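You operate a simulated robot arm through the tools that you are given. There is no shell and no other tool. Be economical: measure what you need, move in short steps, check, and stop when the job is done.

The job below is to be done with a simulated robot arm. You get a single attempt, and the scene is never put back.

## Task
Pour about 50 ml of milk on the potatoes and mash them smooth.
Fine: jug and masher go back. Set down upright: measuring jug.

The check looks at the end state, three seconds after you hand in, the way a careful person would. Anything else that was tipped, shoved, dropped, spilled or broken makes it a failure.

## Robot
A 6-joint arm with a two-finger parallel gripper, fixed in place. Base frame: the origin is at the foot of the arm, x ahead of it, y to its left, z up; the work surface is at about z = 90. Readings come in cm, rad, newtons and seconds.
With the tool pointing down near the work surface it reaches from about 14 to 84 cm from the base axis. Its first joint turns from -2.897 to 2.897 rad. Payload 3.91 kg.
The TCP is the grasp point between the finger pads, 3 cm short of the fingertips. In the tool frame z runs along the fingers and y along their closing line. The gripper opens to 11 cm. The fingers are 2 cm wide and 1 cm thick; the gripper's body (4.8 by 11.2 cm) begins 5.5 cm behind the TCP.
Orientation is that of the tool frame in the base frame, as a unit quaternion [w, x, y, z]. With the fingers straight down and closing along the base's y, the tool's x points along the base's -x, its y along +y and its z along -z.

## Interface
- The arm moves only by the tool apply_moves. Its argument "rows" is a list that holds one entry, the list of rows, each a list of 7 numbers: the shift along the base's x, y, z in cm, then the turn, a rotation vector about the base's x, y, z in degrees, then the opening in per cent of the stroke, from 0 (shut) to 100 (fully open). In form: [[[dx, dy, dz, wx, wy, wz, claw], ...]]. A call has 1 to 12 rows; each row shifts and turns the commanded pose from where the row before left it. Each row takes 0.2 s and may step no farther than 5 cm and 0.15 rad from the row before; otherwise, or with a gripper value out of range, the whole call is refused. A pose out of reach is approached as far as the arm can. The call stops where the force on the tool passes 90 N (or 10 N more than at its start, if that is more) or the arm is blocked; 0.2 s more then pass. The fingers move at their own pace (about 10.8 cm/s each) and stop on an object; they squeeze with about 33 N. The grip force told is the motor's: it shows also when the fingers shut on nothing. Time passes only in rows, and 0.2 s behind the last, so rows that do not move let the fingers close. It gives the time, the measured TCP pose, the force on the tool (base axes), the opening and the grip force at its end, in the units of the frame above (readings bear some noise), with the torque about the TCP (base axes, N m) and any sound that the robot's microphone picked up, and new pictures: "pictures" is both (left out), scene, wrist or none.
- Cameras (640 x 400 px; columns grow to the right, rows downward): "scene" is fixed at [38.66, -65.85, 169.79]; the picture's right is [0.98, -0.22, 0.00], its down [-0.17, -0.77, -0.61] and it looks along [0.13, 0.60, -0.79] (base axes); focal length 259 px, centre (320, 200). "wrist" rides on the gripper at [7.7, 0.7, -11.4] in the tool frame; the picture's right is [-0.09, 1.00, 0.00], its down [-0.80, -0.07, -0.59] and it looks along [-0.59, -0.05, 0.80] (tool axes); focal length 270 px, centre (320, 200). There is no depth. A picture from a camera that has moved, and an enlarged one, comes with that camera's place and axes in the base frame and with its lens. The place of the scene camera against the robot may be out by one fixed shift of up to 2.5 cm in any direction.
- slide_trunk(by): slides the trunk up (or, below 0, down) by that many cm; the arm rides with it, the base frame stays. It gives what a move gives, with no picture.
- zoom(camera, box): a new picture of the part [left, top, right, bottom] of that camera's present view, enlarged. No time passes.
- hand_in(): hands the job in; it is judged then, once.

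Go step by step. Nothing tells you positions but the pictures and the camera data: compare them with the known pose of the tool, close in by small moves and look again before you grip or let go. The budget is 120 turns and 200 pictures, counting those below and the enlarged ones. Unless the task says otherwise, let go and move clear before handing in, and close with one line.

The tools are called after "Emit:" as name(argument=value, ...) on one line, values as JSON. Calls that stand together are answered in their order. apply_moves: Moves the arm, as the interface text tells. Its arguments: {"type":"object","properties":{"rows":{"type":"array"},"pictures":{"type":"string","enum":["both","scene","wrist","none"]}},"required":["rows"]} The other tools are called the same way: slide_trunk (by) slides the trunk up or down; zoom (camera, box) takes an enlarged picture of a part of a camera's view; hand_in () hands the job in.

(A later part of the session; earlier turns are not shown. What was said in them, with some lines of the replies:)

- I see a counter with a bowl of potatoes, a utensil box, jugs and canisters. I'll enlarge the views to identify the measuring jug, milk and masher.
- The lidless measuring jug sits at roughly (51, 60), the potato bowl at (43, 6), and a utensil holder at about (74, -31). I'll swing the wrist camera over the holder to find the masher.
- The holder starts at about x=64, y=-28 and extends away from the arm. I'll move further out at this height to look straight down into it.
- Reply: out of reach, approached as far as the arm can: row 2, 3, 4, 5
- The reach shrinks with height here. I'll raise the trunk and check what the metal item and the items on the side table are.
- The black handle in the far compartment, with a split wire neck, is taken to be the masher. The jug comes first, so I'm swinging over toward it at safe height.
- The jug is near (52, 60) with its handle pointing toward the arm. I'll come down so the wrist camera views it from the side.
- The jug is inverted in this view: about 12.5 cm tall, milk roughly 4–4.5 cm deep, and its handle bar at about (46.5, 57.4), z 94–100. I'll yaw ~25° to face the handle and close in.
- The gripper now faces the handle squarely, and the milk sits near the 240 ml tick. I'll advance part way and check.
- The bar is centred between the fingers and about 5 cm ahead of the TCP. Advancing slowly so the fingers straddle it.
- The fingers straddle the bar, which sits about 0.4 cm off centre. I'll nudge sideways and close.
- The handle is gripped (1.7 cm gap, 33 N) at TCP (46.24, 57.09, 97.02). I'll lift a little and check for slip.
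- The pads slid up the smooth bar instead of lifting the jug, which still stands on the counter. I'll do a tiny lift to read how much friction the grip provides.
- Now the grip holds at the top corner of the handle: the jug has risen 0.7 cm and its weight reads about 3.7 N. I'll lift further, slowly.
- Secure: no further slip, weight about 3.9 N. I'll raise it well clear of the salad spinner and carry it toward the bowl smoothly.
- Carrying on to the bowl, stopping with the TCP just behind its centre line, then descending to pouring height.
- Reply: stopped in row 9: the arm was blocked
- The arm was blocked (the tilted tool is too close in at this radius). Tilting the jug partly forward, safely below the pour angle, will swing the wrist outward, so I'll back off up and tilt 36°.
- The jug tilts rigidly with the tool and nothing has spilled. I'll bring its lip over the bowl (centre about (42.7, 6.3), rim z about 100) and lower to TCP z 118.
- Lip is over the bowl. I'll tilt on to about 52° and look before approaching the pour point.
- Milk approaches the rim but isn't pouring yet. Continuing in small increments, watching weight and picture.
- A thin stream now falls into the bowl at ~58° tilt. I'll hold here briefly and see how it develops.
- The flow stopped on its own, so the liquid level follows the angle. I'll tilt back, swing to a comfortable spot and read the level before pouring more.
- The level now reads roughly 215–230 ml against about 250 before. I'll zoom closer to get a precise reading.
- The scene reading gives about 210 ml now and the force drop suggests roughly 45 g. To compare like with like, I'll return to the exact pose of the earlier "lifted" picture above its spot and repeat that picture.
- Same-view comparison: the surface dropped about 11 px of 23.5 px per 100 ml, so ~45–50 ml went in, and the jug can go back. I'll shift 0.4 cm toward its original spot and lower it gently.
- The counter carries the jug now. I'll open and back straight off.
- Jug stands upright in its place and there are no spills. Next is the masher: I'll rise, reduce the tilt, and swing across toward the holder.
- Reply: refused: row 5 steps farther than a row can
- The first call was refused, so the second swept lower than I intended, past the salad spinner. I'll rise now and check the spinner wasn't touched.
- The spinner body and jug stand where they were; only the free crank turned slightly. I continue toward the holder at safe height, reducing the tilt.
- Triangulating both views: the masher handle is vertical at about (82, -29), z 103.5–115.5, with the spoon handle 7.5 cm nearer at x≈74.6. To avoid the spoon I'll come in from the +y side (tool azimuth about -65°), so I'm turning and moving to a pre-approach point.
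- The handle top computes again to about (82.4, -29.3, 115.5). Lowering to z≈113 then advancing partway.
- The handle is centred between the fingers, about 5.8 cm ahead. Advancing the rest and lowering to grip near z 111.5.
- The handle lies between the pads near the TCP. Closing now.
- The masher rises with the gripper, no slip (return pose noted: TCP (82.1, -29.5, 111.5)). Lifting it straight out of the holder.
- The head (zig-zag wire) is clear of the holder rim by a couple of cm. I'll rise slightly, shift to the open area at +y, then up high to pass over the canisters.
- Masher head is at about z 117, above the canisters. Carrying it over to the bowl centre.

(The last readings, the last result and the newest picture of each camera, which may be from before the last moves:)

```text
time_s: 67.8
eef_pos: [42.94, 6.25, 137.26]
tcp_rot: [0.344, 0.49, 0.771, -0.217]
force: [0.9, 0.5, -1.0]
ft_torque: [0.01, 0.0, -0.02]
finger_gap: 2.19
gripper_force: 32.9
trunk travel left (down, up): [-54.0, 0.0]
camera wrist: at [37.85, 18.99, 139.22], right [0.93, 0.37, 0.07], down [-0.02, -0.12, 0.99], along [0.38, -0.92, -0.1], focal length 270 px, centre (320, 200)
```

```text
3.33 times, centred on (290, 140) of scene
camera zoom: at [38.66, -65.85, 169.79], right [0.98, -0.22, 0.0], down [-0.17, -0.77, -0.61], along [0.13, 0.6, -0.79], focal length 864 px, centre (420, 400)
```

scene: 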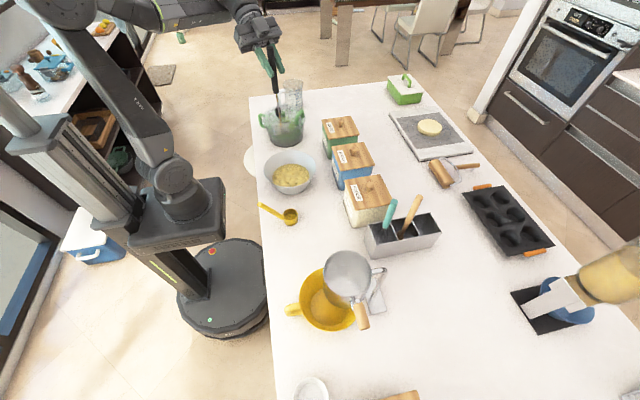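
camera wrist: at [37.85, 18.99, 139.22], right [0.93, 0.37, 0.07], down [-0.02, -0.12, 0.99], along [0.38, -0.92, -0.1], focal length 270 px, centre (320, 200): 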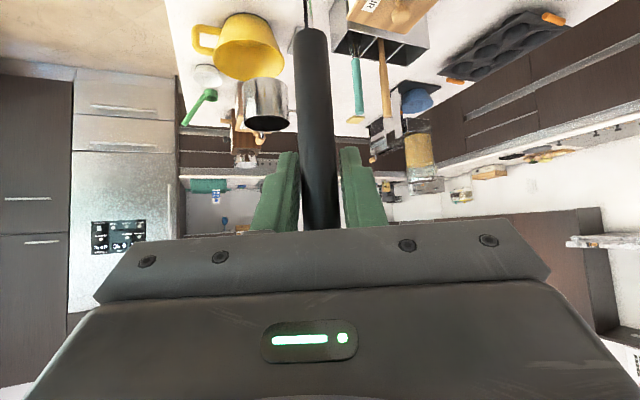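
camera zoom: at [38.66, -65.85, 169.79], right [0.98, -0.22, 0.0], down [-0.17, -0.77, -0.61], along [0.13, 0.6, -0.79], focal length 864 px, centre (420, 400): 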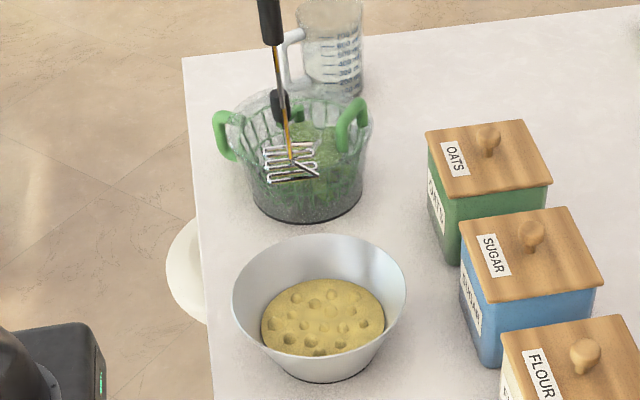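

The head is over the bowl; I'll shift 0.7 cm and descend to just above the potatoes.

Emit:
apply_moves(rows=[[[0.5, 0, -2, 0, 0, 0, 0], [0.3, 0, -3, 0, 0, 0, 0], [0, 0, -3, 0, 0, 0, 0], [0, 0, -3, 0, 0, 0, 0], [0, 0, -3, 0, 0, 0, 0], [0, 0, -2, 0, 0, 0, 0], [0, 0, 0, 0, 0, 0, 0]]], pictures="none")

Emit:
zoom(camera="scene", box=[230, 110, 350, 210])

```text
time_s: 69.3
eef_pos: [43.72, 6.29, 121.18]
tcp_rot: [0.344, 0.491, 0.771, -0.218]
force: [-1.3, 1.0, -1.7]
ft_torque: [-0.01, 0.0, 0.02]
finger_gap: 2.24
gripper_force: 32.9
trunk travel left (down, up): [-54.0, 0.0]
```

```text
4.00 times, centred on (290, 160) of scene
camera zoom: at [38.66, -65.85, 169.79], right [0.98, -0.22, 0.0], down [-0.17, -0.77, -0.61], along [0.13, 0.6, -0.79], focal length 1037 px, centre (440, 360)
```

zoom: 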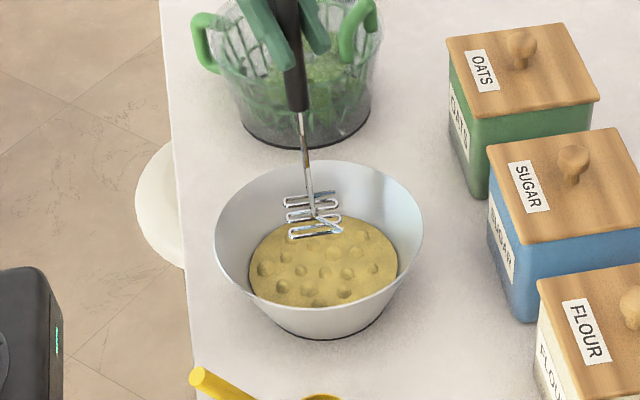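

Head about 5 cm above the mash. Pressing down slowly at centre to find the contact force.

Emit:
apply_moves(rows=[[[0, -0.5, -1.5, 0, 0, 0, 0], [0, 0, -1.5, 0, 0, 0, 0], [0, 0, -1, 0, 0, 0, 0], [0, 0, -1, 0, 0, 0, 0]]], pictures="none")

Emit:
apply_moves(rows=[[[0, 0, -0.7, 0, 0, 0, 0], [0, 0, -0.7, 0, 0, 0, 0]]], pictures="none")

Emit:
apply_moves(rows=[[[0, 0, -0.7, 0, 0, 0, 0]]], pictures="none")

Emit:
zoom(camera="scene", box=[230, 110, 350, 210])

```text
time_s: 70.3
eef_pos: [43.83, 5.85, 116.21]
tcp_rot: [0.343, 0.49, 0.771, -0.216]
force: [0.8, -0.6, -1.3]
ft_torque: [0.02, -0.02, 0.02]
finger_gap: 2.21
gripper_force: 33.1
trunk travel left (down, up): [-54.0, 0.0]
```

```text
time_s: 71.0
eef_pos: [43.71, 5.78, 114.73]
tcp_rot: [0.343, 0.49, 0.771, -0.216]
force: [-0.5, 0.4, -0.6]
ft_torque: [-0.02, 0.0, -0.02]
finger_gap: 2.22
gripper_force: 32.7
trunk travel left (down, up): [-54.0, 0.0]
```

```text
time_s: 71.3
eef_pos: [43.8, 5.75, 114.04]
tcp_rot: [0.344, 0.49, 0.771, -0.216]
force: [-0.4, 0.2, -1.1]
ft_torque: [-0.02, -0.01, 0.02]
finger_gap: 2.24
gripper_force: 32.8
trunk travel left (down, up): [-54.0, 0.0]
```

```text
4.00 times, centred on (290, 160) of scene
camera zoom: at [38.66, -65.85, 169.79], right [0.98, -0.22, 0.0], down [-0.17, -0.77, -0.61], along [0.13, 0.6, -0.79], focal length 1037 px, centre (440, 360)
```

zoom: 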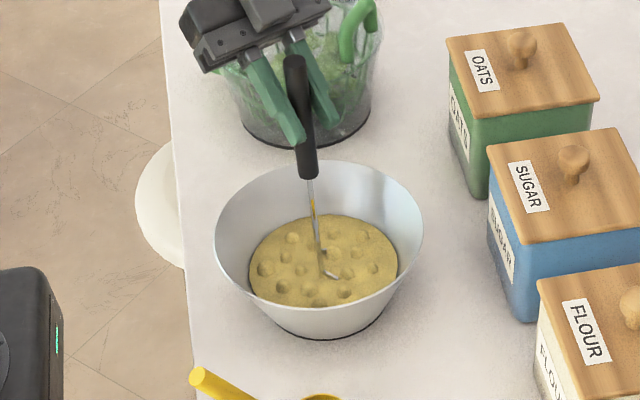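

The head sinks into the potatoes with no hard contact. I'll do mashing strokes around the bowl with small offsets, staying off the wall.

Emit:
apply_moves(rows=[[[0, 0, -0.4, 0, 0, 0, 0], [0, 0, 3.4, 0, 0, 0, 0], [2, 0, 0, 0, 0, 0, 0], [0, 0, -3.4, 0, 0, 0, 0], [0, 0, 3.4, 0, 0, 0, 0], [-2, 2, 0, 0, 0, 0, 0], [0, 0, -3.4, 0, 0, 0, 0], [0, 0, 3.4, 0, 0, 0, 0], [-2, -2, 0, 0, 0, 0, 0], [0, 0, -3.4, 0, 0, 0, 0], [0, 0, 3.4, 0, 0, 0, 0], [2, -2, 0, 0, 0, 0, 0]]], pictures="none")

Emit:
zoom(camera="scene", box=[230, 110, 350, 210])

```text
time_s: 74.0
eef_pos: [43.86, 3.78, 117.12]
tcp_rot: [0.344, 0.49, 0.771, -0.217]
force: [-0.1, -1.1, -0.9]
ft_torque: [-0.01, 0.0, 0.01]
finger_gap: 2.23
gripper_force: 33.0
trunk travel left (down, up): [-54.0, 0.0]
```

```text
4.00 times, centred on (290, 160) of scene
camera zoom: at [38.66, -65.85, 169.79], right [0.98, -0.22, 0.0], down [-0.17, -0.77, -0.61], along [0.13, 0.6, -0.79], focal length 1037 px, centre (440, 360)
```

zoom: 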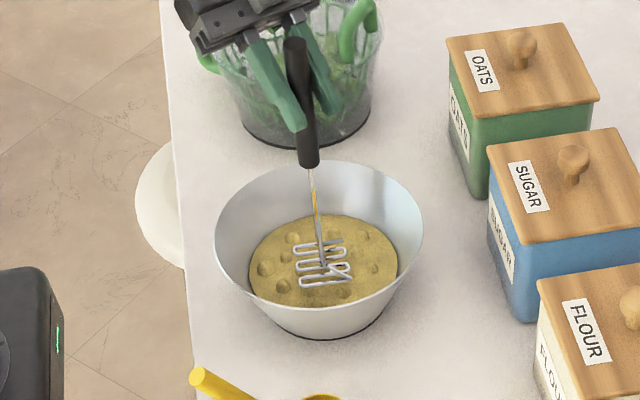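

The lumps are fading. Continuing the strokes over the remaining directions.

Emit:
apply_moves(rows=[[[0, 0, -3.4, 0, 0, 0, 0], [0, 0, 3.4, 0, 0, 0, 0], [1.7, 0.3, 0, 0, 0, 0, 0], [0, 0, -3.4, 0, 0, 0, 0], [0, 0, 3.4, 0, 0, 0, 0], [0, 3.4, 0, 0, 0, 0, 0], [0, 0, -3.4, 0, 0, 0, 0], [0, 0, 3.4, 0, 0, 0, 0], [-3.4, 0, 0, 0, 0, 0, 0], [0, 0, -3.4, 0, 0, 0, 0], [0, 0, 3.4, 0, 0, 0, 0], [0, -3.4, 0, 0, 0, 0, 0]]], pictures="none")

Emit:
apply_moves(rows=[[[0, 0, -3.4, 0, 0, 0, 0], [0, 0, 3.4, 0, 0, 0, 0], [1.7, 1.7, 0, 0, 0, 0, 0], [0, 0, -3.4, 0, 0, 0, 0], [0, 0, 3.4, 0, 0, 0, 0], [0, 0, -3.4, 0, 0, 0, 0], [0, 0, 3.4, 0, 0, 0, 0], [0, 0, -3.4, 0, 0, 0, 0], [0, 0, 3.4, 0, 0, 0, 0], [0, 0, 3, 0, 0, 0, 0]]], pictures="none")

Emit:
zoom(camera="scene", box=[230, 110, 350, 210])

```text
time_s: 76.5
eef_pos: [42.15, 4.16, 117.21]
tcp_rot: [0.344, 0.49, 0.771, -0.217]
force: [0.3, 0.3, -1.2]
ft_torque: [0.02, 0.0, 0.03]
finger_gap: 2.24
gripper_force: 32.7
trunk travel left (down, up): [-54.0, 0.0]
```

```text
time_s: 78.8
eef_pos: [43.71, 5.73, 120.11]
tcp_rot: [0.343, 0.49, 0.772, -0.217]
force: [-0.8, -0.5, -1.3]
ft_torque: [0.01, 0.03, 0.0]
finger_gap: 2.23
gripper_force: 32.7
trunk travel left (down, up): [-54.0, 0.0]
```

```text
4.00 times, centred on (290, 160) of scene
camera zoom: at [38.66, -65.85, 169.79], right [0.98, -0.22, 0.0], down [-0.17, -0.77, -0.61], along [0.13, 0.6, -0.79], focal length 1037 px, centre (440, 360)
```

zoom: 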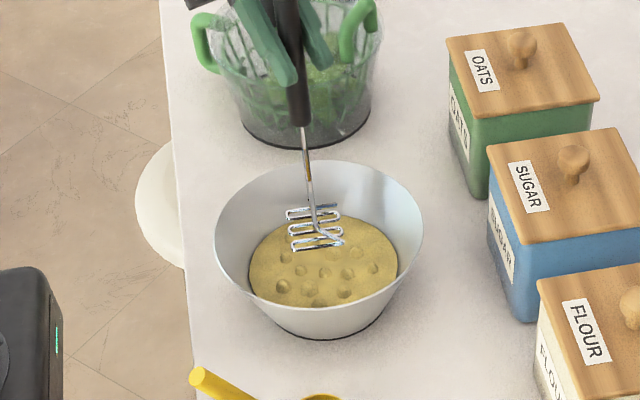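

Some lumps remain, mostly on the near side. Looking closer to see which spots need work.

Emit:
zoom(camera="scene", box=[265, 150, 325, 195])

```text
8.89 times, centred on (295, 172) of scene
camera zoom: at [38.66, -65.85, 169.79], right [0.98, -0.22, 0.0], down [-0.17, -0.77, -0.61], along [0.13, 0.6, -0.79], focal length 2305 px, centre (542, 444)
```

zoom: 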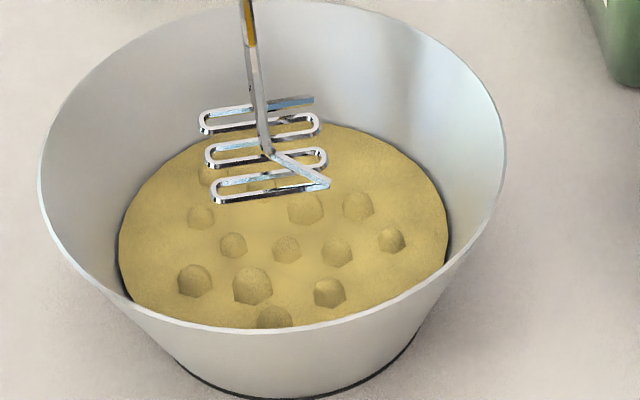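

The near-side lumps are less mashed; my strokes were biased ~1.5 cm toward +y. I'll repeat strokes further toward -y and out to the sides.

Emit:
apply_moves(rows=[[[0.1, -3.9, -2.5, 0, 0, 0, 0], [0, 0, -3.4, 0, 0, 0, 0], [0, 0, 3.4, 0, 0, 0, 0], [2.4, 0.7, 0, 0, 0, 0, 0], [0, 0, -3.4, 0, 0, 0, 0], [0, 0, 3.4, 0, 0, 0, 0], [0.3, 2.5, 0, 0, 0, 0, 0], [0, 0, -3.4, 0, 0, 0, 0], [0, 0, 3.4, 0, 0, 0, 0], [0, 0, 0, 0, 0, 0, 0]]], pictures="none")

Emit:
apply_moves(rows=[[[-4.9, 0, 0, 0, 0, 0, 0], [0, 0, -3.4, 0, 0, 0, 0], [0, 0, 3.4, 0, 0, 0, 0], [0.2, -2.5, 0, 0, 0, 0, 0], [0, 0, -3.4, 0, 0, 0, 0], [0, 0, 3.4, 0, 0, 0, 0], [2.2, 1, 0, 0, 0, 0, 0], [0, 0, -3.4, 0, 0, 0, 0], [0, 0, 3.4, 0, 0, 0, 0], [0, 2.5, 0.5, 0, 0, 0, 0], [0, 0, 2.5, 0, 0, 0, 0]]], pictures="none")

Emit:
zoom(camera="scene", box=[265, 150, 325, 195])

```text
time_s: 81.0
eef_pos: [46.55, 4.95, 117.63]
tcp_rot: [0.343, 0.49, 0.771, -0.217]
force: [0.5, -0.2, -0.8]
ft_torque: [-0.02, -0.04, 0.01]
finger_gap: 2.22
gripper_force: 33.1
trunk travel left (down, up): [-54.0, 0.0]
```

```text
time_s: 83.3
eef_pos: [43.95, 6.1, 120.76]
tcp_rot: [0.344, 0.49, 0.771, -0.216]
force: [-0.5, -0.3, -1.0]
ft_torque: [-0.02, -0.01, -0.01]
finger_gap: 2.24
gripper_force: 32.7
trunk travel left (down, up): [-54.0, 0.0]
```

```text
8.89 times, centred on (295, 172) of scene
camera zoom: at [38.66, -65.85, 169.79], right [0.98, -0.22, 0.0], down [-0.17, -0.77, -0.61], along [0.13, 0.6, -0.79], focal length 2305 px, centre (542, 444)
```

zoom: 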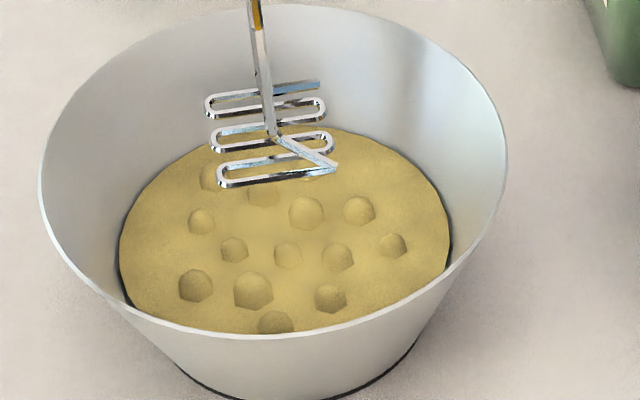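

Two of the ~16 lumps are gone, so progress is slow; a deeper stroke may be needed. I'll press at the centre in small steps to find the bowl floor.

Emit:
apply_moves(rows=[[[0, -1.3, -3, 0, 0, 0, 0], [0, 0, -3.5, 0, 0, 0, 0], [0, 0, -0.5, 0, 0, 0, 0]]], pictures="none")

Emit:
apply_moves(rows=[[[0, 0, -0.5, 0, 0, 0, 0]]], pictures="none")

Emit:
apply_moves(rows=[[[0, 0, -0.5, 0, 0, 0, 0]]], pictures="none")

Emit:
apply_moves(rows=[[[0, 0, -0.4, 0, 0, 0, 0]]], pictures="none")

Emit:
zoom(camera="scene", box=[265, 150, 325, 195])

```text
time_s: 84.2
eef_pos: [44.09, 4.89, 113.55]
tcp_rot: [0.343, 0.49, 0.772, -0.216]
force: [0.1, -0.4, -1.2]
ft_torque: [0.0, 0.02, 0.03]
finger_gap: 2.23
gripper_force: 32.9
trunk travel left (down, up): [-54.0, 0.0]
```

```text
time_s: 84.5
eef_pos: [44.12, 4.77, 112.98]
tcp_rot: [0.344, 0.49, 0.771, -0.216]
force: [-0.5, -0.3, -1.4]
ft_torque: [-0.01, 0.03, -0.01]
finger_gap: 2.22
gripper_force: 33.3
trunk travel left (down, up): [-54.0, 0.0]
```

```text
time_s: 85.0
eef_pos: [44.13, 4.83, 112.61]
tcp_rot: [0.344, 0.489, 0.772, -0.216]
force: [-0.1, 0.8, -1.3]
ft_torque: [-0.03, -0.01, -0.02]
finger_gap: 2.23
gripper_force: 33.4
trunk travel left (down, up): [-54.0, 0.0]
```

```text
time_s: 85.3
eef_pos: [44.02, 4.86, 112.16]
tcp_rot: [0.343, 0.49, 0.771, -0.217]
force: [-0.5, -0.2, -1.0]
ft_torque: [0.0, 0.02, 0.0]
finger_gap: 2.24
gripper_force: 32.8
trunk travel left (down, up): [-54.0, 0.0]
```

```text
8.89 times, centred on (295, 172) of scene
camera zoom: at [38.66, -65.85, 169.79], right [0.98, -0.22, 0.0], down [-0.17, -0.77, -0.61], along [0.13, 0.6, -0.79], focal length 2305 px, centre (542, 444)
```

zoom: 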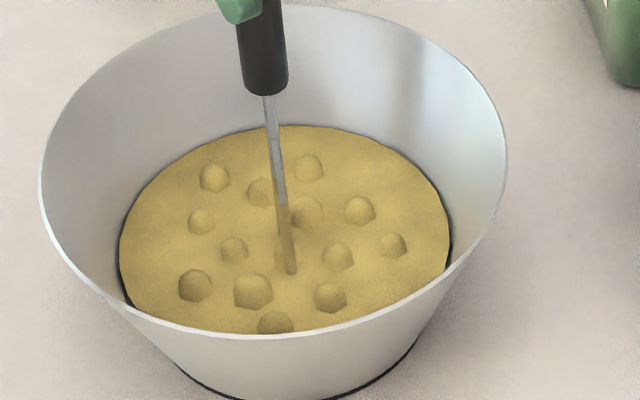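

The shaft meets the surface about 3 cm on the near side of centre, and comparison shows my earlier strokes barely entered the mash. True centre is near TCP y≈7.6, surface at TCP z≈114.3. I'll re-centre and press deeper stepwise.

Emit:
apply_moves(rows=[[[0, 0, 3.5, 0, 0, 0, 0], [-0.2, 2.7, 0, 0, 0, 0, 0], [0, 0, -3, 0, 0, 0, 0], [0, 0, -0.8, 0, 0, 0, 0]]], pictures="none")

Emit:
apply_moves(rows=[[[0, 0, -0.4, 0, 0, 0, 0]]], pictures="none")

Emit:
apply_moves(rows=[[[0, 0, -0.4, 0, 0, 0, 0]]], pictures="none")

Emit:
zoom(camera="scene", box=[265, 150, 325, 195])

```text
time_s: 86.3
eef_pos: [44.02, 7.42, 111.87]
tcp_rot: [0.344, 0.49, 0.771, -0.217]
force: [-0.6, -0.4, -2.2]
ft_torque: [0.01, 0.0, 0.01]
finger_gap: 2.23
gripper_force: 33.5
trunk travel left (down, up): [-54.0, 0.0]
```

```text
time_s: 86.8
eef_pos: [43.89, 7.41, 111.37]
tcp_rot: [0.343, 0.491, 0.771, -0.217]
force: [-0.1, 0.1, -1.0]
ft_torque: [-0.03, -0.01, 0.01]
finger_gap: 2.2
gripper_force: 32.6
trunk travel left (down, up): [-54.0, 0.0]
```

```text
time_s: 87.2
eef_pos: [43.84, 7.47, 111.35]
tcp_rot: [0.345, 0.49, 0.771, -0.215]
force: [0.6, 3.6, 24.9]
ft_torque: [-0.04, 0.03, 0.01]
finger_gap: 2.24
gripper_force: 32.8
trunk travel left (down, up): [-54.0, 0.0]
```

```text
8.89 times, centred on (295, 172) of scene
camera zoom: at [38.66, -65.85, 169.79], right [0.98, -0.22, 0.0], down [-0.17, -0.77, -0.61], along [0.13, 0.6, -0.79], focal length 2305 px, centre (542, 444)
```

zoom: 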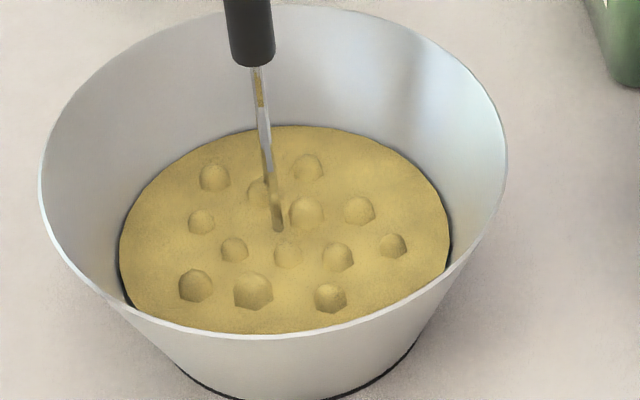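

The bowl floor is at TCP z≈111.35, and another lump vanished after this deeper press. Now full-depth strokes at the centre and small offsets, stopping just above the floor.

Emit:
apply_moves(rows=[[[0, 0, 4.9, 0, 0, 0, 0], [0, 0, -4.3, 0, 0, 0, 0], [0, 0, 4.3, 0, 0, 0, 0], [1.3, 0, 0, 0, 0, 0, 0], [0, 0, -4.3, 0, 0, 0, 0], [0, 0, 4.3, 0, 0, 0, 0], [-1.3, 1.3, 0, 0, 0, 0, 0], [0, 0, -4.3, 0, 0, 0, 0], [0, 0, 4.3, 0, 0, 0, 0], [-1.3, -1.3, 0, 0, 0, 0, 0], [0, 0, -4.3, 0, 0, 0, 0], [0, 0, 4.3, 0, 0, 0, 0]]], pictures="none")

Emit:
apply_moves(rows=[[[1.3, -1.3, 0, 0, 0, 0, 0], [0, 0, -4.3, 0, 0, 0, 0], [0, 0, 4.3, 0, 0, 0, 0], [0, 1.3, 0, 0, 0, 0, 0], [0, 0, -4.3, 0, 0, 0, 0], [0, 0, 4.3, 0, 0, 0, 0], [0, 0, -4.3, 0, 0, 0, 0], [0, 0, 4.3, 0, 0, 0, 0], [0, 0, -4.3, 0, 0, 0, 0], [0, 0, 4.3, 0, 0, 0, 0], [0, 0, 2, 0, 0, 0, 0]]], pictures="none")

Emit:
zoom(camera="scene", box=[265, 150, 325, 195])

```text
time_s: 89.8
eef_pos: [42.56, 7.38, 116.07]
tcp_rot: [0.344, 0.49, 0.772, -0.216]
force: [0.5, -0.1, -1.2]
ft_torque: [0.02, -0.01, 0.01]
finger_gap: 2.21
gripper_force: 33.3
trunk travel left (down, up): [-54.0, 0.0]
```

```text
time_s: 92.2
eef_pos: [43.99, 7.37, 117.87]
tcp_rot: [0.343, 0.49, 0.772, -0.217]
force: [-0.9, -1.0, -0.5]
ft_torque: [-0.01, -0.02, 0.02]
finger_gap: 2.22
gripper_force: 33.3
trunk travel left (down, up): [-54.0, 0.0]
```

```text
8.89 times, centred on (295, 172) of scene
camera zoom: at [38.66, -65.85, 169.79], right [0.98, -0.22, 0.0], down [-0.17, -0.77, -0.61], along [0.13, 0.6, -0.79], focal length 2305 px, centre (542, 444)
```

zoom: 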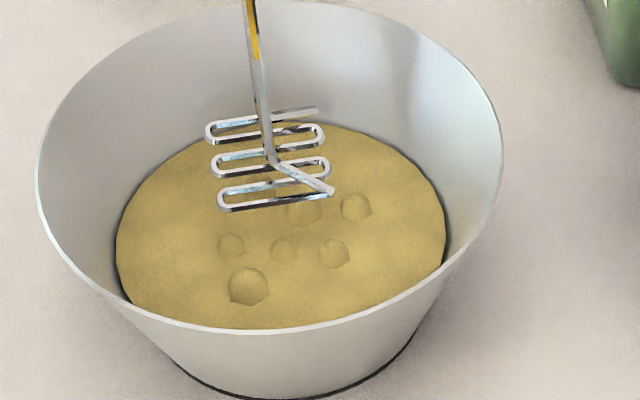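

Good progress: far fewer lumps remain. More of the same strokes.

Emit:
apply_moves(rows=[[[0, -0.6, -2, 0, 0, 0, 0], [0, 0, -4.3, 0, 0, 0, 0], [0, 0, 4.3, 0, 0, 0, 0], [0, 0, -4.3, 0, 0, 0, 0], [0, 0, 4.3, 0, 0, 0, 0], [0.8, 0, 0, 0, 0, 0, 0], [0, 0, -4.3, 0, 0, 0, 0], [0, 0, 4.3, 0, 0, 0, 0], [-1.6, 0, 0, 0, 0, 0, 0], [0, 0, -4.3, 0, 0, 0, 0], [0, 0, 4.3, 0, 0, 0, 0], [0.8, 0.6, 0, 0, 0, 0, 0]]], pictures="none")

Emit:
apply_moves(rows=[[[0, 0, -4.3, 0, 0, 0, 0], [0, 0, 4.3, 0, 0, 0, 0], [0, 0, -4.3, 0, 0, 0, 0], [0, 0, 4.3, 0, 0, 0, 0], [0, 0, -4.3, 0, 0, 0, 0], [0, 0, 4.3, 0, 0, 0, 0], [0, 0, -4.3, 0, 0, 0, 0], [0, 0, 4.3, 0, 0, 0, 0], [0, 0, -4.3, 0, 0, 0, 0], [0, 0, 4.3, 0, 0, 0, 0], [0, 0, 3, 0, 0, 0, 0]]], pictures="none")

Emit:
zoom(camera="scene", box=[265, 150, 325, 195])

```text
time_s: 94.8
eef_pos: [43.93, 7.51, 116.05]
tcp_rot: [0.343, 0.49, 0.772, -0.217]
force: [-0.2, -0.6, -2.3]
ft_torque: [0.01, -0.05, 0.02]
finger_gap: 2.24
gripper_force: 32.6
trunk travel left (down, up): [-54.0, 0.0]
```

```text
time_s: 97.2
eef_pos: [43.89, 7.59, 119.13]
tcp_rot: [0.343, 0.491, 0.771, -0.216]
force: [-0.4, -0.2, -0.5]
ft_torque: [0.04, -0.01, -0.01]
finger_gap: 2.21
gripper_force: 33.0
trunk travel left (down, up): [-54.0, 0.0]
```

```text
8.89 times, centred on (295, 172) of scene
camera zoom: at [38.66, -65.85, 169.79], right [0.98, -0.22, 0.0], down [-0.17, -0.77, -0.61], along [0.13, 0.6, -0.79], focal length 2305 px, centre (542, 444)
```

zoom: 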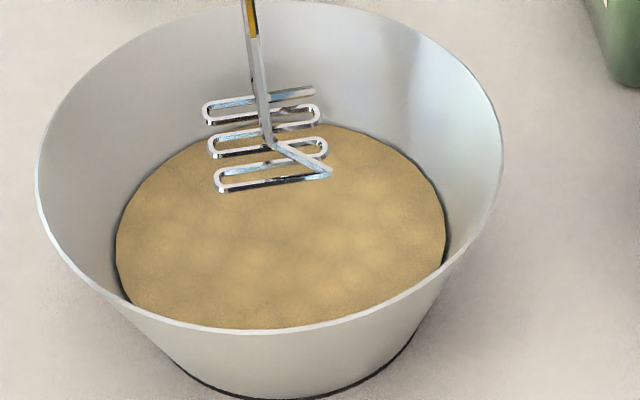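

The mash is smooth now. Lifting the masher out and retracing the path to the holder.

Emit:
apply_moves(rows=[[[0, 0, 2.2, 0, 0, 0, 0], [0, 0, 4, 0, 0, 0, 0], [0, 0, 4, 0, 0, 0, 0], [0, 0, 4, 0, 0, 0, 0], [0, 0, 4, 0, 0, 0, 0], [0, 0, 0, 0, 0, 0, 0]]], pictures="none")

Emit:
zoom(camera="scene", box=[230, 110, 350, 210])

Emit:
apply_moves(rows=[[[3, -1.9, 0, 0, 0, 0, 0], [3.6, -2.2, 0, 0, 0, 0, 0], [3.6, -2.2, 0, 0, 0, 0, 0], [3.6, -2.2, 0, 0, 0, 0, 0], [3.6, -2.2, 0, 0, 0, 0, 0], [3.6, -2.2, 0, 0, 0, 0, 0], [3.6, -2.2, 0, 0, 0, 0, 0], [3.6, -2.2, 0, 0, 0, 0, 0], [3.1, -2.1, 0, 0, 0, 0, 0], [0, 0, 0, 0, 0, 0, 0]]], pictures="scene")

```text
time_s: 98.5
eef_pos: [43.89, 7.62, 137.12]
tcp_rot: [0.343, 0.49, 0.771, -0.217]
force: [0.3, -1.0, -0.9]
ft_torque: [-0.01, 0.02, 0.02]
finger_gap: 2.22
gripper_force: 33.4
trunk travel left (down, up): [-54.0, 0.0]
```

```text
4.00 times, centred on (290, 160) of scene
camera zoom: at [38.66, -65.85, 169.79], right [0.98, -0.22, 0.0], down [-0.17, -0.77, -0.61], along [0.13, 0.6, -0.79], focal length 1037 px, centre (440, 360)
```

zoom: 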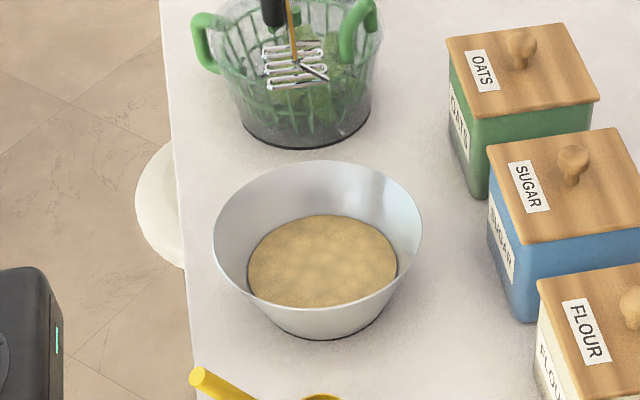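

```text
time_s: 100.8
eef_pos: [75.09, -11.88, 137.3]
tcp_rot: [0.344, 0.489, 0.772, -0.216]
force: [-0.4, -0.6, -1.1]
ft_torque: [0.0, 0.01, 0.03]
finger_gap: 2.23
gripper_force: 32.4
trunk travel left (down, up): [-54.0, 0.0]
```

scene: 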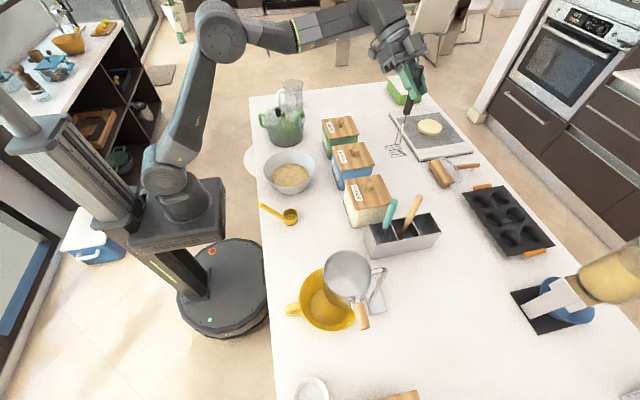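

Bowl content is smooth all over. Reversing the earlier extraction path to hover the head above the far compartment.

Emit:
apply_moves(rows=[[[2, -2, -2, 0, 0, 0, 0], [1.5, -3, -2, 0, 0, 0, 0], [1, -3, -2, 0, 0, 0, 0], [1, -3, -2, 0, 0, 0, 0], [0.5, -3, -1.5, 0, 0, 0, 0], [0.5, -2.5, -1, 0, 0, 0, 0], [0.3, -1, -0.7, 0, 0, 0, 0], [0.2, 0, 0, 0, 0, 0, 0], [0, 0, 0, 0, 0, 0, 0]]], pictures="wrist")

Emit:
zoom(camera="scene", box=[360, 140, 480, 260])

```text
time_s: 102.8
eef_pos: [82.19, -29.55, 126.17]
tcp_rot: [0.344, 0.489, 0.772, -0.216]
force: [0.1, 1.1, -0.8]
ft_torque: [0.0, -0.01, 0.0]
finger_gap: 2.24
gripper_force: 32.9
trunk travel left (down, up): [-54.0, 0.0]
camera wrist: at [77.05, -16.69, 128.03], right [0.93, 0.37, 0.07], down [-0.03, -0.12, 0.99], along [0.38, -0.92, -0.1], focal length 270 px, centre (320, 200)
```

wrist: 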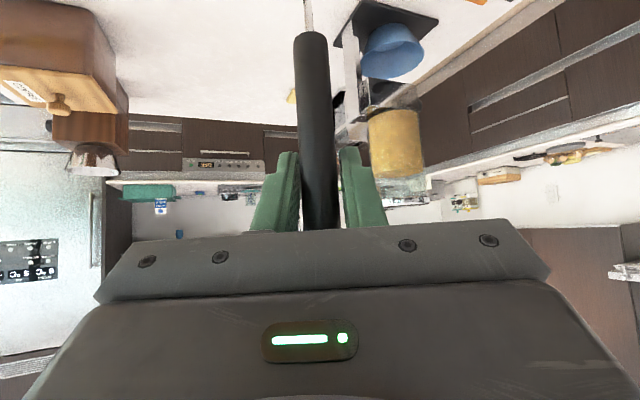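

```text
3.33 times, centred on (420, 200) of scene
camera zoom: at [38.66, -65.85, 169.79], right [0.98, -0.22, 0.0], down [-0.17, -0.77, -0.61], along [0.13, 0.6, -0.79], focal length 864 px, centre (-13, 200)
```

zoom: 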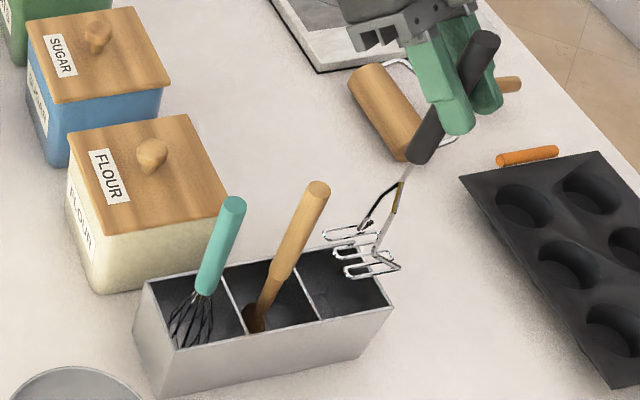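

Grip geometry is unchanged. Lowering into the compartment gradually, watching force.

Emit:
apply_moves(rows=[[[-0.1, 0.1, -1.5, 0, 0, 0, 0], [0, 0, -1.5, 0, 0, 0, 0], [0, 0, -1.5, 0, 0, 0, 0], [0, 0, -1.5, 0, 0, 0, 0]]], pictures="none")

Emit:
zoom(camera="scene", box=[360, 140, 480, 260])

```text
time_s: 103.8
eef_pos: [82.17, -29.51, 119.94]
tcp_rot: [0.343, 0.49, 0.772, -0.217]
force: [-0.8, -0.6, -0.5]
ft_torque: [0.01, -0.02, 0.01]
finger_gap: 2.23
gripper_force: 32.6
trunk travel left (down, up): [-54.0, 0.0]
```

```text
3.33 times, centred on (420, 200) of scene
camera zoom: at [38.66, -65.85, 169.79], right [0.98, -0.22, 0.0], down [-0.17, -0.77, -0.61], along [0.13, 0.6, -0.79], focal length 864 px, centre (-13, 200)
```

zoom: 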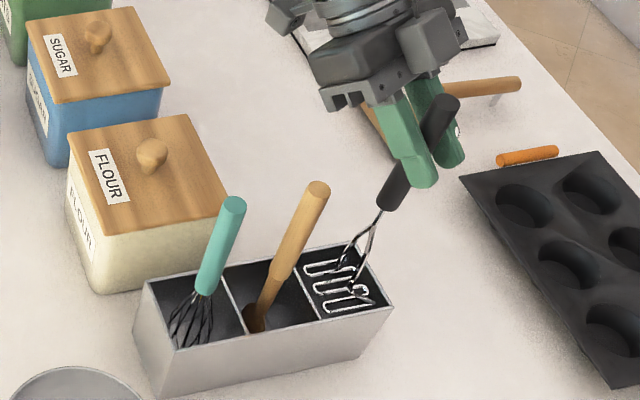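

The head is entering the compartment cleanly. Continuing down.

Emit:
apply_moves(rows=[[[0, 0, -1.5, 0, 0, 0, 0], [0, 0, -1.5, 0, 0, 0, 0], [0, 0, -1.5, 0, 0, 0, 0], [0, 0, -1.5, 0, 0, 0, 0], [0, 0, -1.3, 0, 0, 0, 0], [0, 0, 0, 0, 0, 0, 0]]], pictures="none")

Emit:
apply_moves(rows=[[[0, 0, -0.5, 0, 0, 0, 0]]], pictures="none")

Emit:
apply_moves(rows=[[[0, 0, -0.3, 0, 0, 0, 0]]], pictures="wrist")

Emit:
zoom(camera="scene", box=[360, 140, 480, 260])

```text
time_s: 105.2
eef_pos: [82.12, -29.5, 112.69]
tcp_rot: [0.343, 0.49, 0.771, -0.217]
force: [-0.4, 0.3, -0.8]
ft_torque: [0.01, 0.03, 0.01]
finger_gap: 2.22
gripper_force: 33.0
trunk travel left (down, up): [-54.0, 0.0]
```

```text
time_s: 105.5
eef_pos: [82.1, -29.32, 112.16]
tcp_rot: [0.343, 0.489, 0.772, -0.216]
force: [0.4, 0.0, -1.1]
ft_torque: [0.0, 0.03, 0.0]
finger_gap: 2.25
gripper_force: 33.3
trunk travel left (down, up): [-54.0, 0.0]
```

```text
time_s: 106.0
eef_pos: [82.09, -29.43, 111.79]
tcp_rot: [0.343, 0.49, 0.771, -0.217]
force: [-0.3, 0.6, -1.5]
ft_torque: [0.01, -0.01, 0.01]
finger_gap: 2.24
gripper_force: 33.0
trunk travel left (down, up): [-54.0, 0.0]
camera wrist: at [76.98, -16.61, 113.9], right [0.93, 0.37, 0.07], down [-0.03, -0.12, 0.99], along [0.38, -0.92, -0.1], focal length 270 px, centre (320, 200)
```

wrist: 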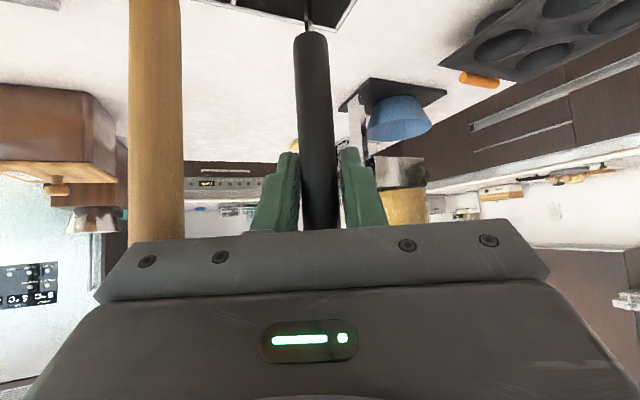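

```text
3.33 times, centred on (420, 200) of scene
camera zoom: at [38.66, -65.85, 169.79], right [0.98, -0.22, 0.0], down [-0.17, -0.77, -0.61], along [0.13, 0.6, -0.79], focal length 864 px, centre (-13, 200)
```

zoom: 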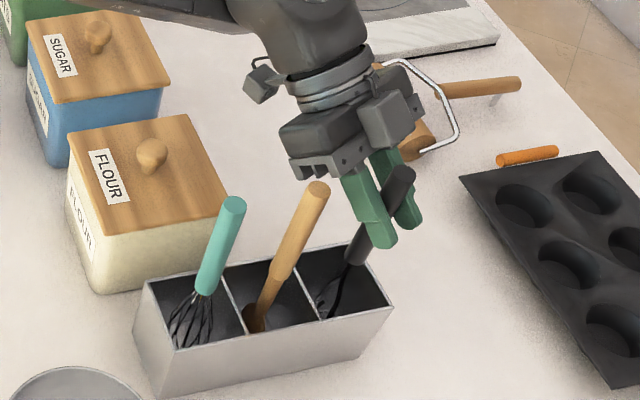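

Almost seated. I'll lower the last few millimetres until it touches, then open and back away.

Emit:
apply_moves(rows=[[[0, 0, -0.25, 0, 0, 0, 0]]], pictures="none")

Emit:
apply_moves(rows=[[[0, 0, -0.2, 0, 0, 0, 0]]], pictures="none")

```text
time_s: 106.3
eef_pos: [82.07, -29.36, 111.67]
tcp_rot: [0.343, 0.49, 0.772, -0.216]
force: [0.0, 0.9, -1.1]
ft_torque: [-0.01, 0.01, -0.03]
finger_gap: 2.25
gripper_force: 33.3
trunk travel left (down, up): [-54.0, 0.0]
```

```text
time_s: 106.8
eef_pos: [82.15, -29.31, 111.32]
tcp_rot: [0.343, 0.491, 0.771, -0.217]
force: [0.0, 0.1, -2.5]
ft_torque: [0.03, 0.03, 0.0]
finger_gap: 2.21
gripper_force: 32.6
trunk travel left (down, up): [-54.0, 0.0]
```

Emit:
apply_moves(rows=[[[0, 0, -0.2, 0, 0, 0, 0]]], pictures="none")

Emit:
apply_moves(rows=[[[0, 0, -0.2, 0, 0, 0, 0]]], pictures="none")

```text
time_s: 107.2
eef_pos: [82.04, -29.32, 111.44]
tcp_rot: [0.344, 0.49, 0.771, -0.217]
force: [1.0, 0.4, 5.7]
ft_torque: [0.03, 0.08, 0.0]
finger_gap: 2.27
gripper_force: 32.9
trunk travel left (down, up): [-54.0, 0.0]
```

```text
time_s: 107.5
eef_pos: [81.99, -29.21, 111.46]
tcp_rot: [0.346, 0.49, 0.771, -0.216]
force: [0.6, 0.8, 14.5]
ft_torque: [0.25, 0.15, -0.03]
finger_gap: 2.22
gripper_force: 32.2
trunk travel left (down, up): [-54.0, 0.0]
```

The masher now stands on the holder floor. Easing the pressure, opening, and backing straight out along the approach line.

Emit:
apply_moves(rows=[[[0, 0, 0.3, 0, 0, 0, 0], [0, 0, 0, 0, 0, 0, 15], [0, 0, 0, 0, 0, 0, 40], [0, 0, 0, 0, 0, 0, 40], [-0.6, 1.3, 0, 0, 0, 0, 40], [-0.8, 1.7, 0.3, 0, 0, 0, 40], [-0.8, 1.7, 0.5, 0, 0, 0, 40], [-1, 2.1, 2, 0, 0, 0, 40], [-1, 2.1, 4, 0, 0, 0, 40], [0, 0, 4, 0, 0, 0, 40], [0, 0, 4, 0, 0, 0, 40]]], pictures="scene")

Emit:
zoom(camera="scene", box=[360, 140, 480, 260])

```text
time_s: 110.0
eef_pos: [77.99, -20.53, 126.25]
tcp_rot: [0.344, 0.489, 0.772, -0.216]
force: [-0.4, 0.0, -0.4]
ft_torque: [-0.02, -0.02, -0.03]
finger_gap: 4.41
gripper_force: 0.0
trunk travel left (down, up): [-54.0, 0.0]
```

scene: 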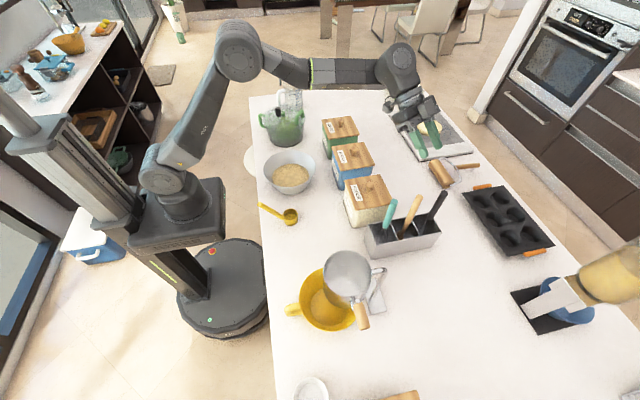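

```text
3.33 times, centred on (420, 200) of scene
camera zoom: at [38.66, -65.85, 169.79], right [0.98, -0.22, 0.0], down [-0.17, -0.77, -0.61], along [0.13, 0.6, -0.79], focal length 864 px, centre (-13, 200)
```

zoom: 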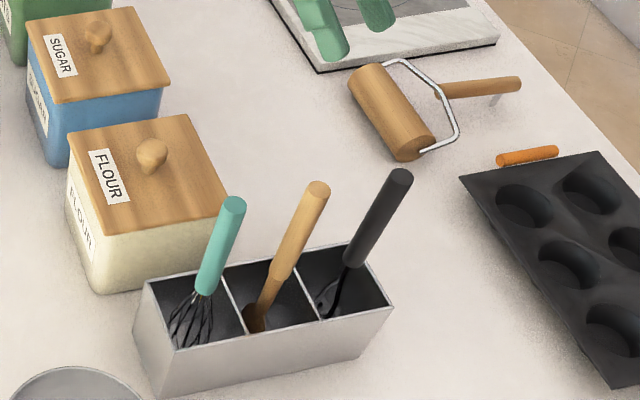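

The masher is back in its compartment. One last look at the bowl and jug before handing in.

Emit:
zoom(camera="scene", box=[240, 70, 340, 220])

Emit:
zoom(camera="scene", box=[270, 75, 310, 105])

```text
2.67 times, centred on (290, 145) of scene
camera zoom: at [38.66, -65.85, 169.79], right [0.98, -0.22, 0.0], down [-0.17, -0.77, -0.61], along [0.13, 0.6, -0.79], focal length 691 px, centre (400, 347)
```

zoom: 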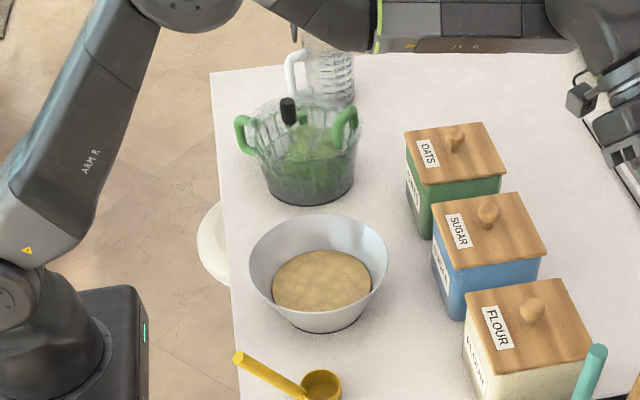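

```text
13.33 times, centred on (290, 90) of scene
camera zoom: at [38.66, -65.85, 169.79], right [0.98, -0.22, 0.0], down [-0.17, -0.77, -0.61], along [0.13, 0.6, -0.79], focal length 3457 px, centre (720, 1667)
```

zoom: 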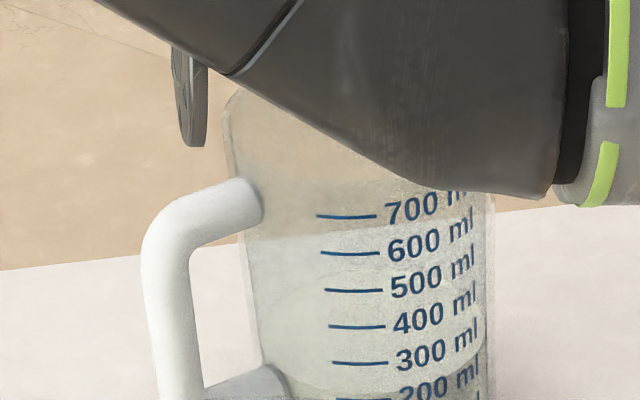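

Everything is in place: the mash is smooth, the jug stands upright in its spot, the masher is in its holder, the gripper is clear, and I see no spills.

Emit:
hand_in()

```text
The job is handed in.
```

I poured about 45–50 ml of milk (judged by eye from the jug's scale) and mashed the potatoes smooth; the jug is upright in its spot and the masher is in its holder. Along the way the salad spinner's crank turned slightly when the arm swept past it, though its body didn't move, and the bowl may have shifted by a millimetre or two.
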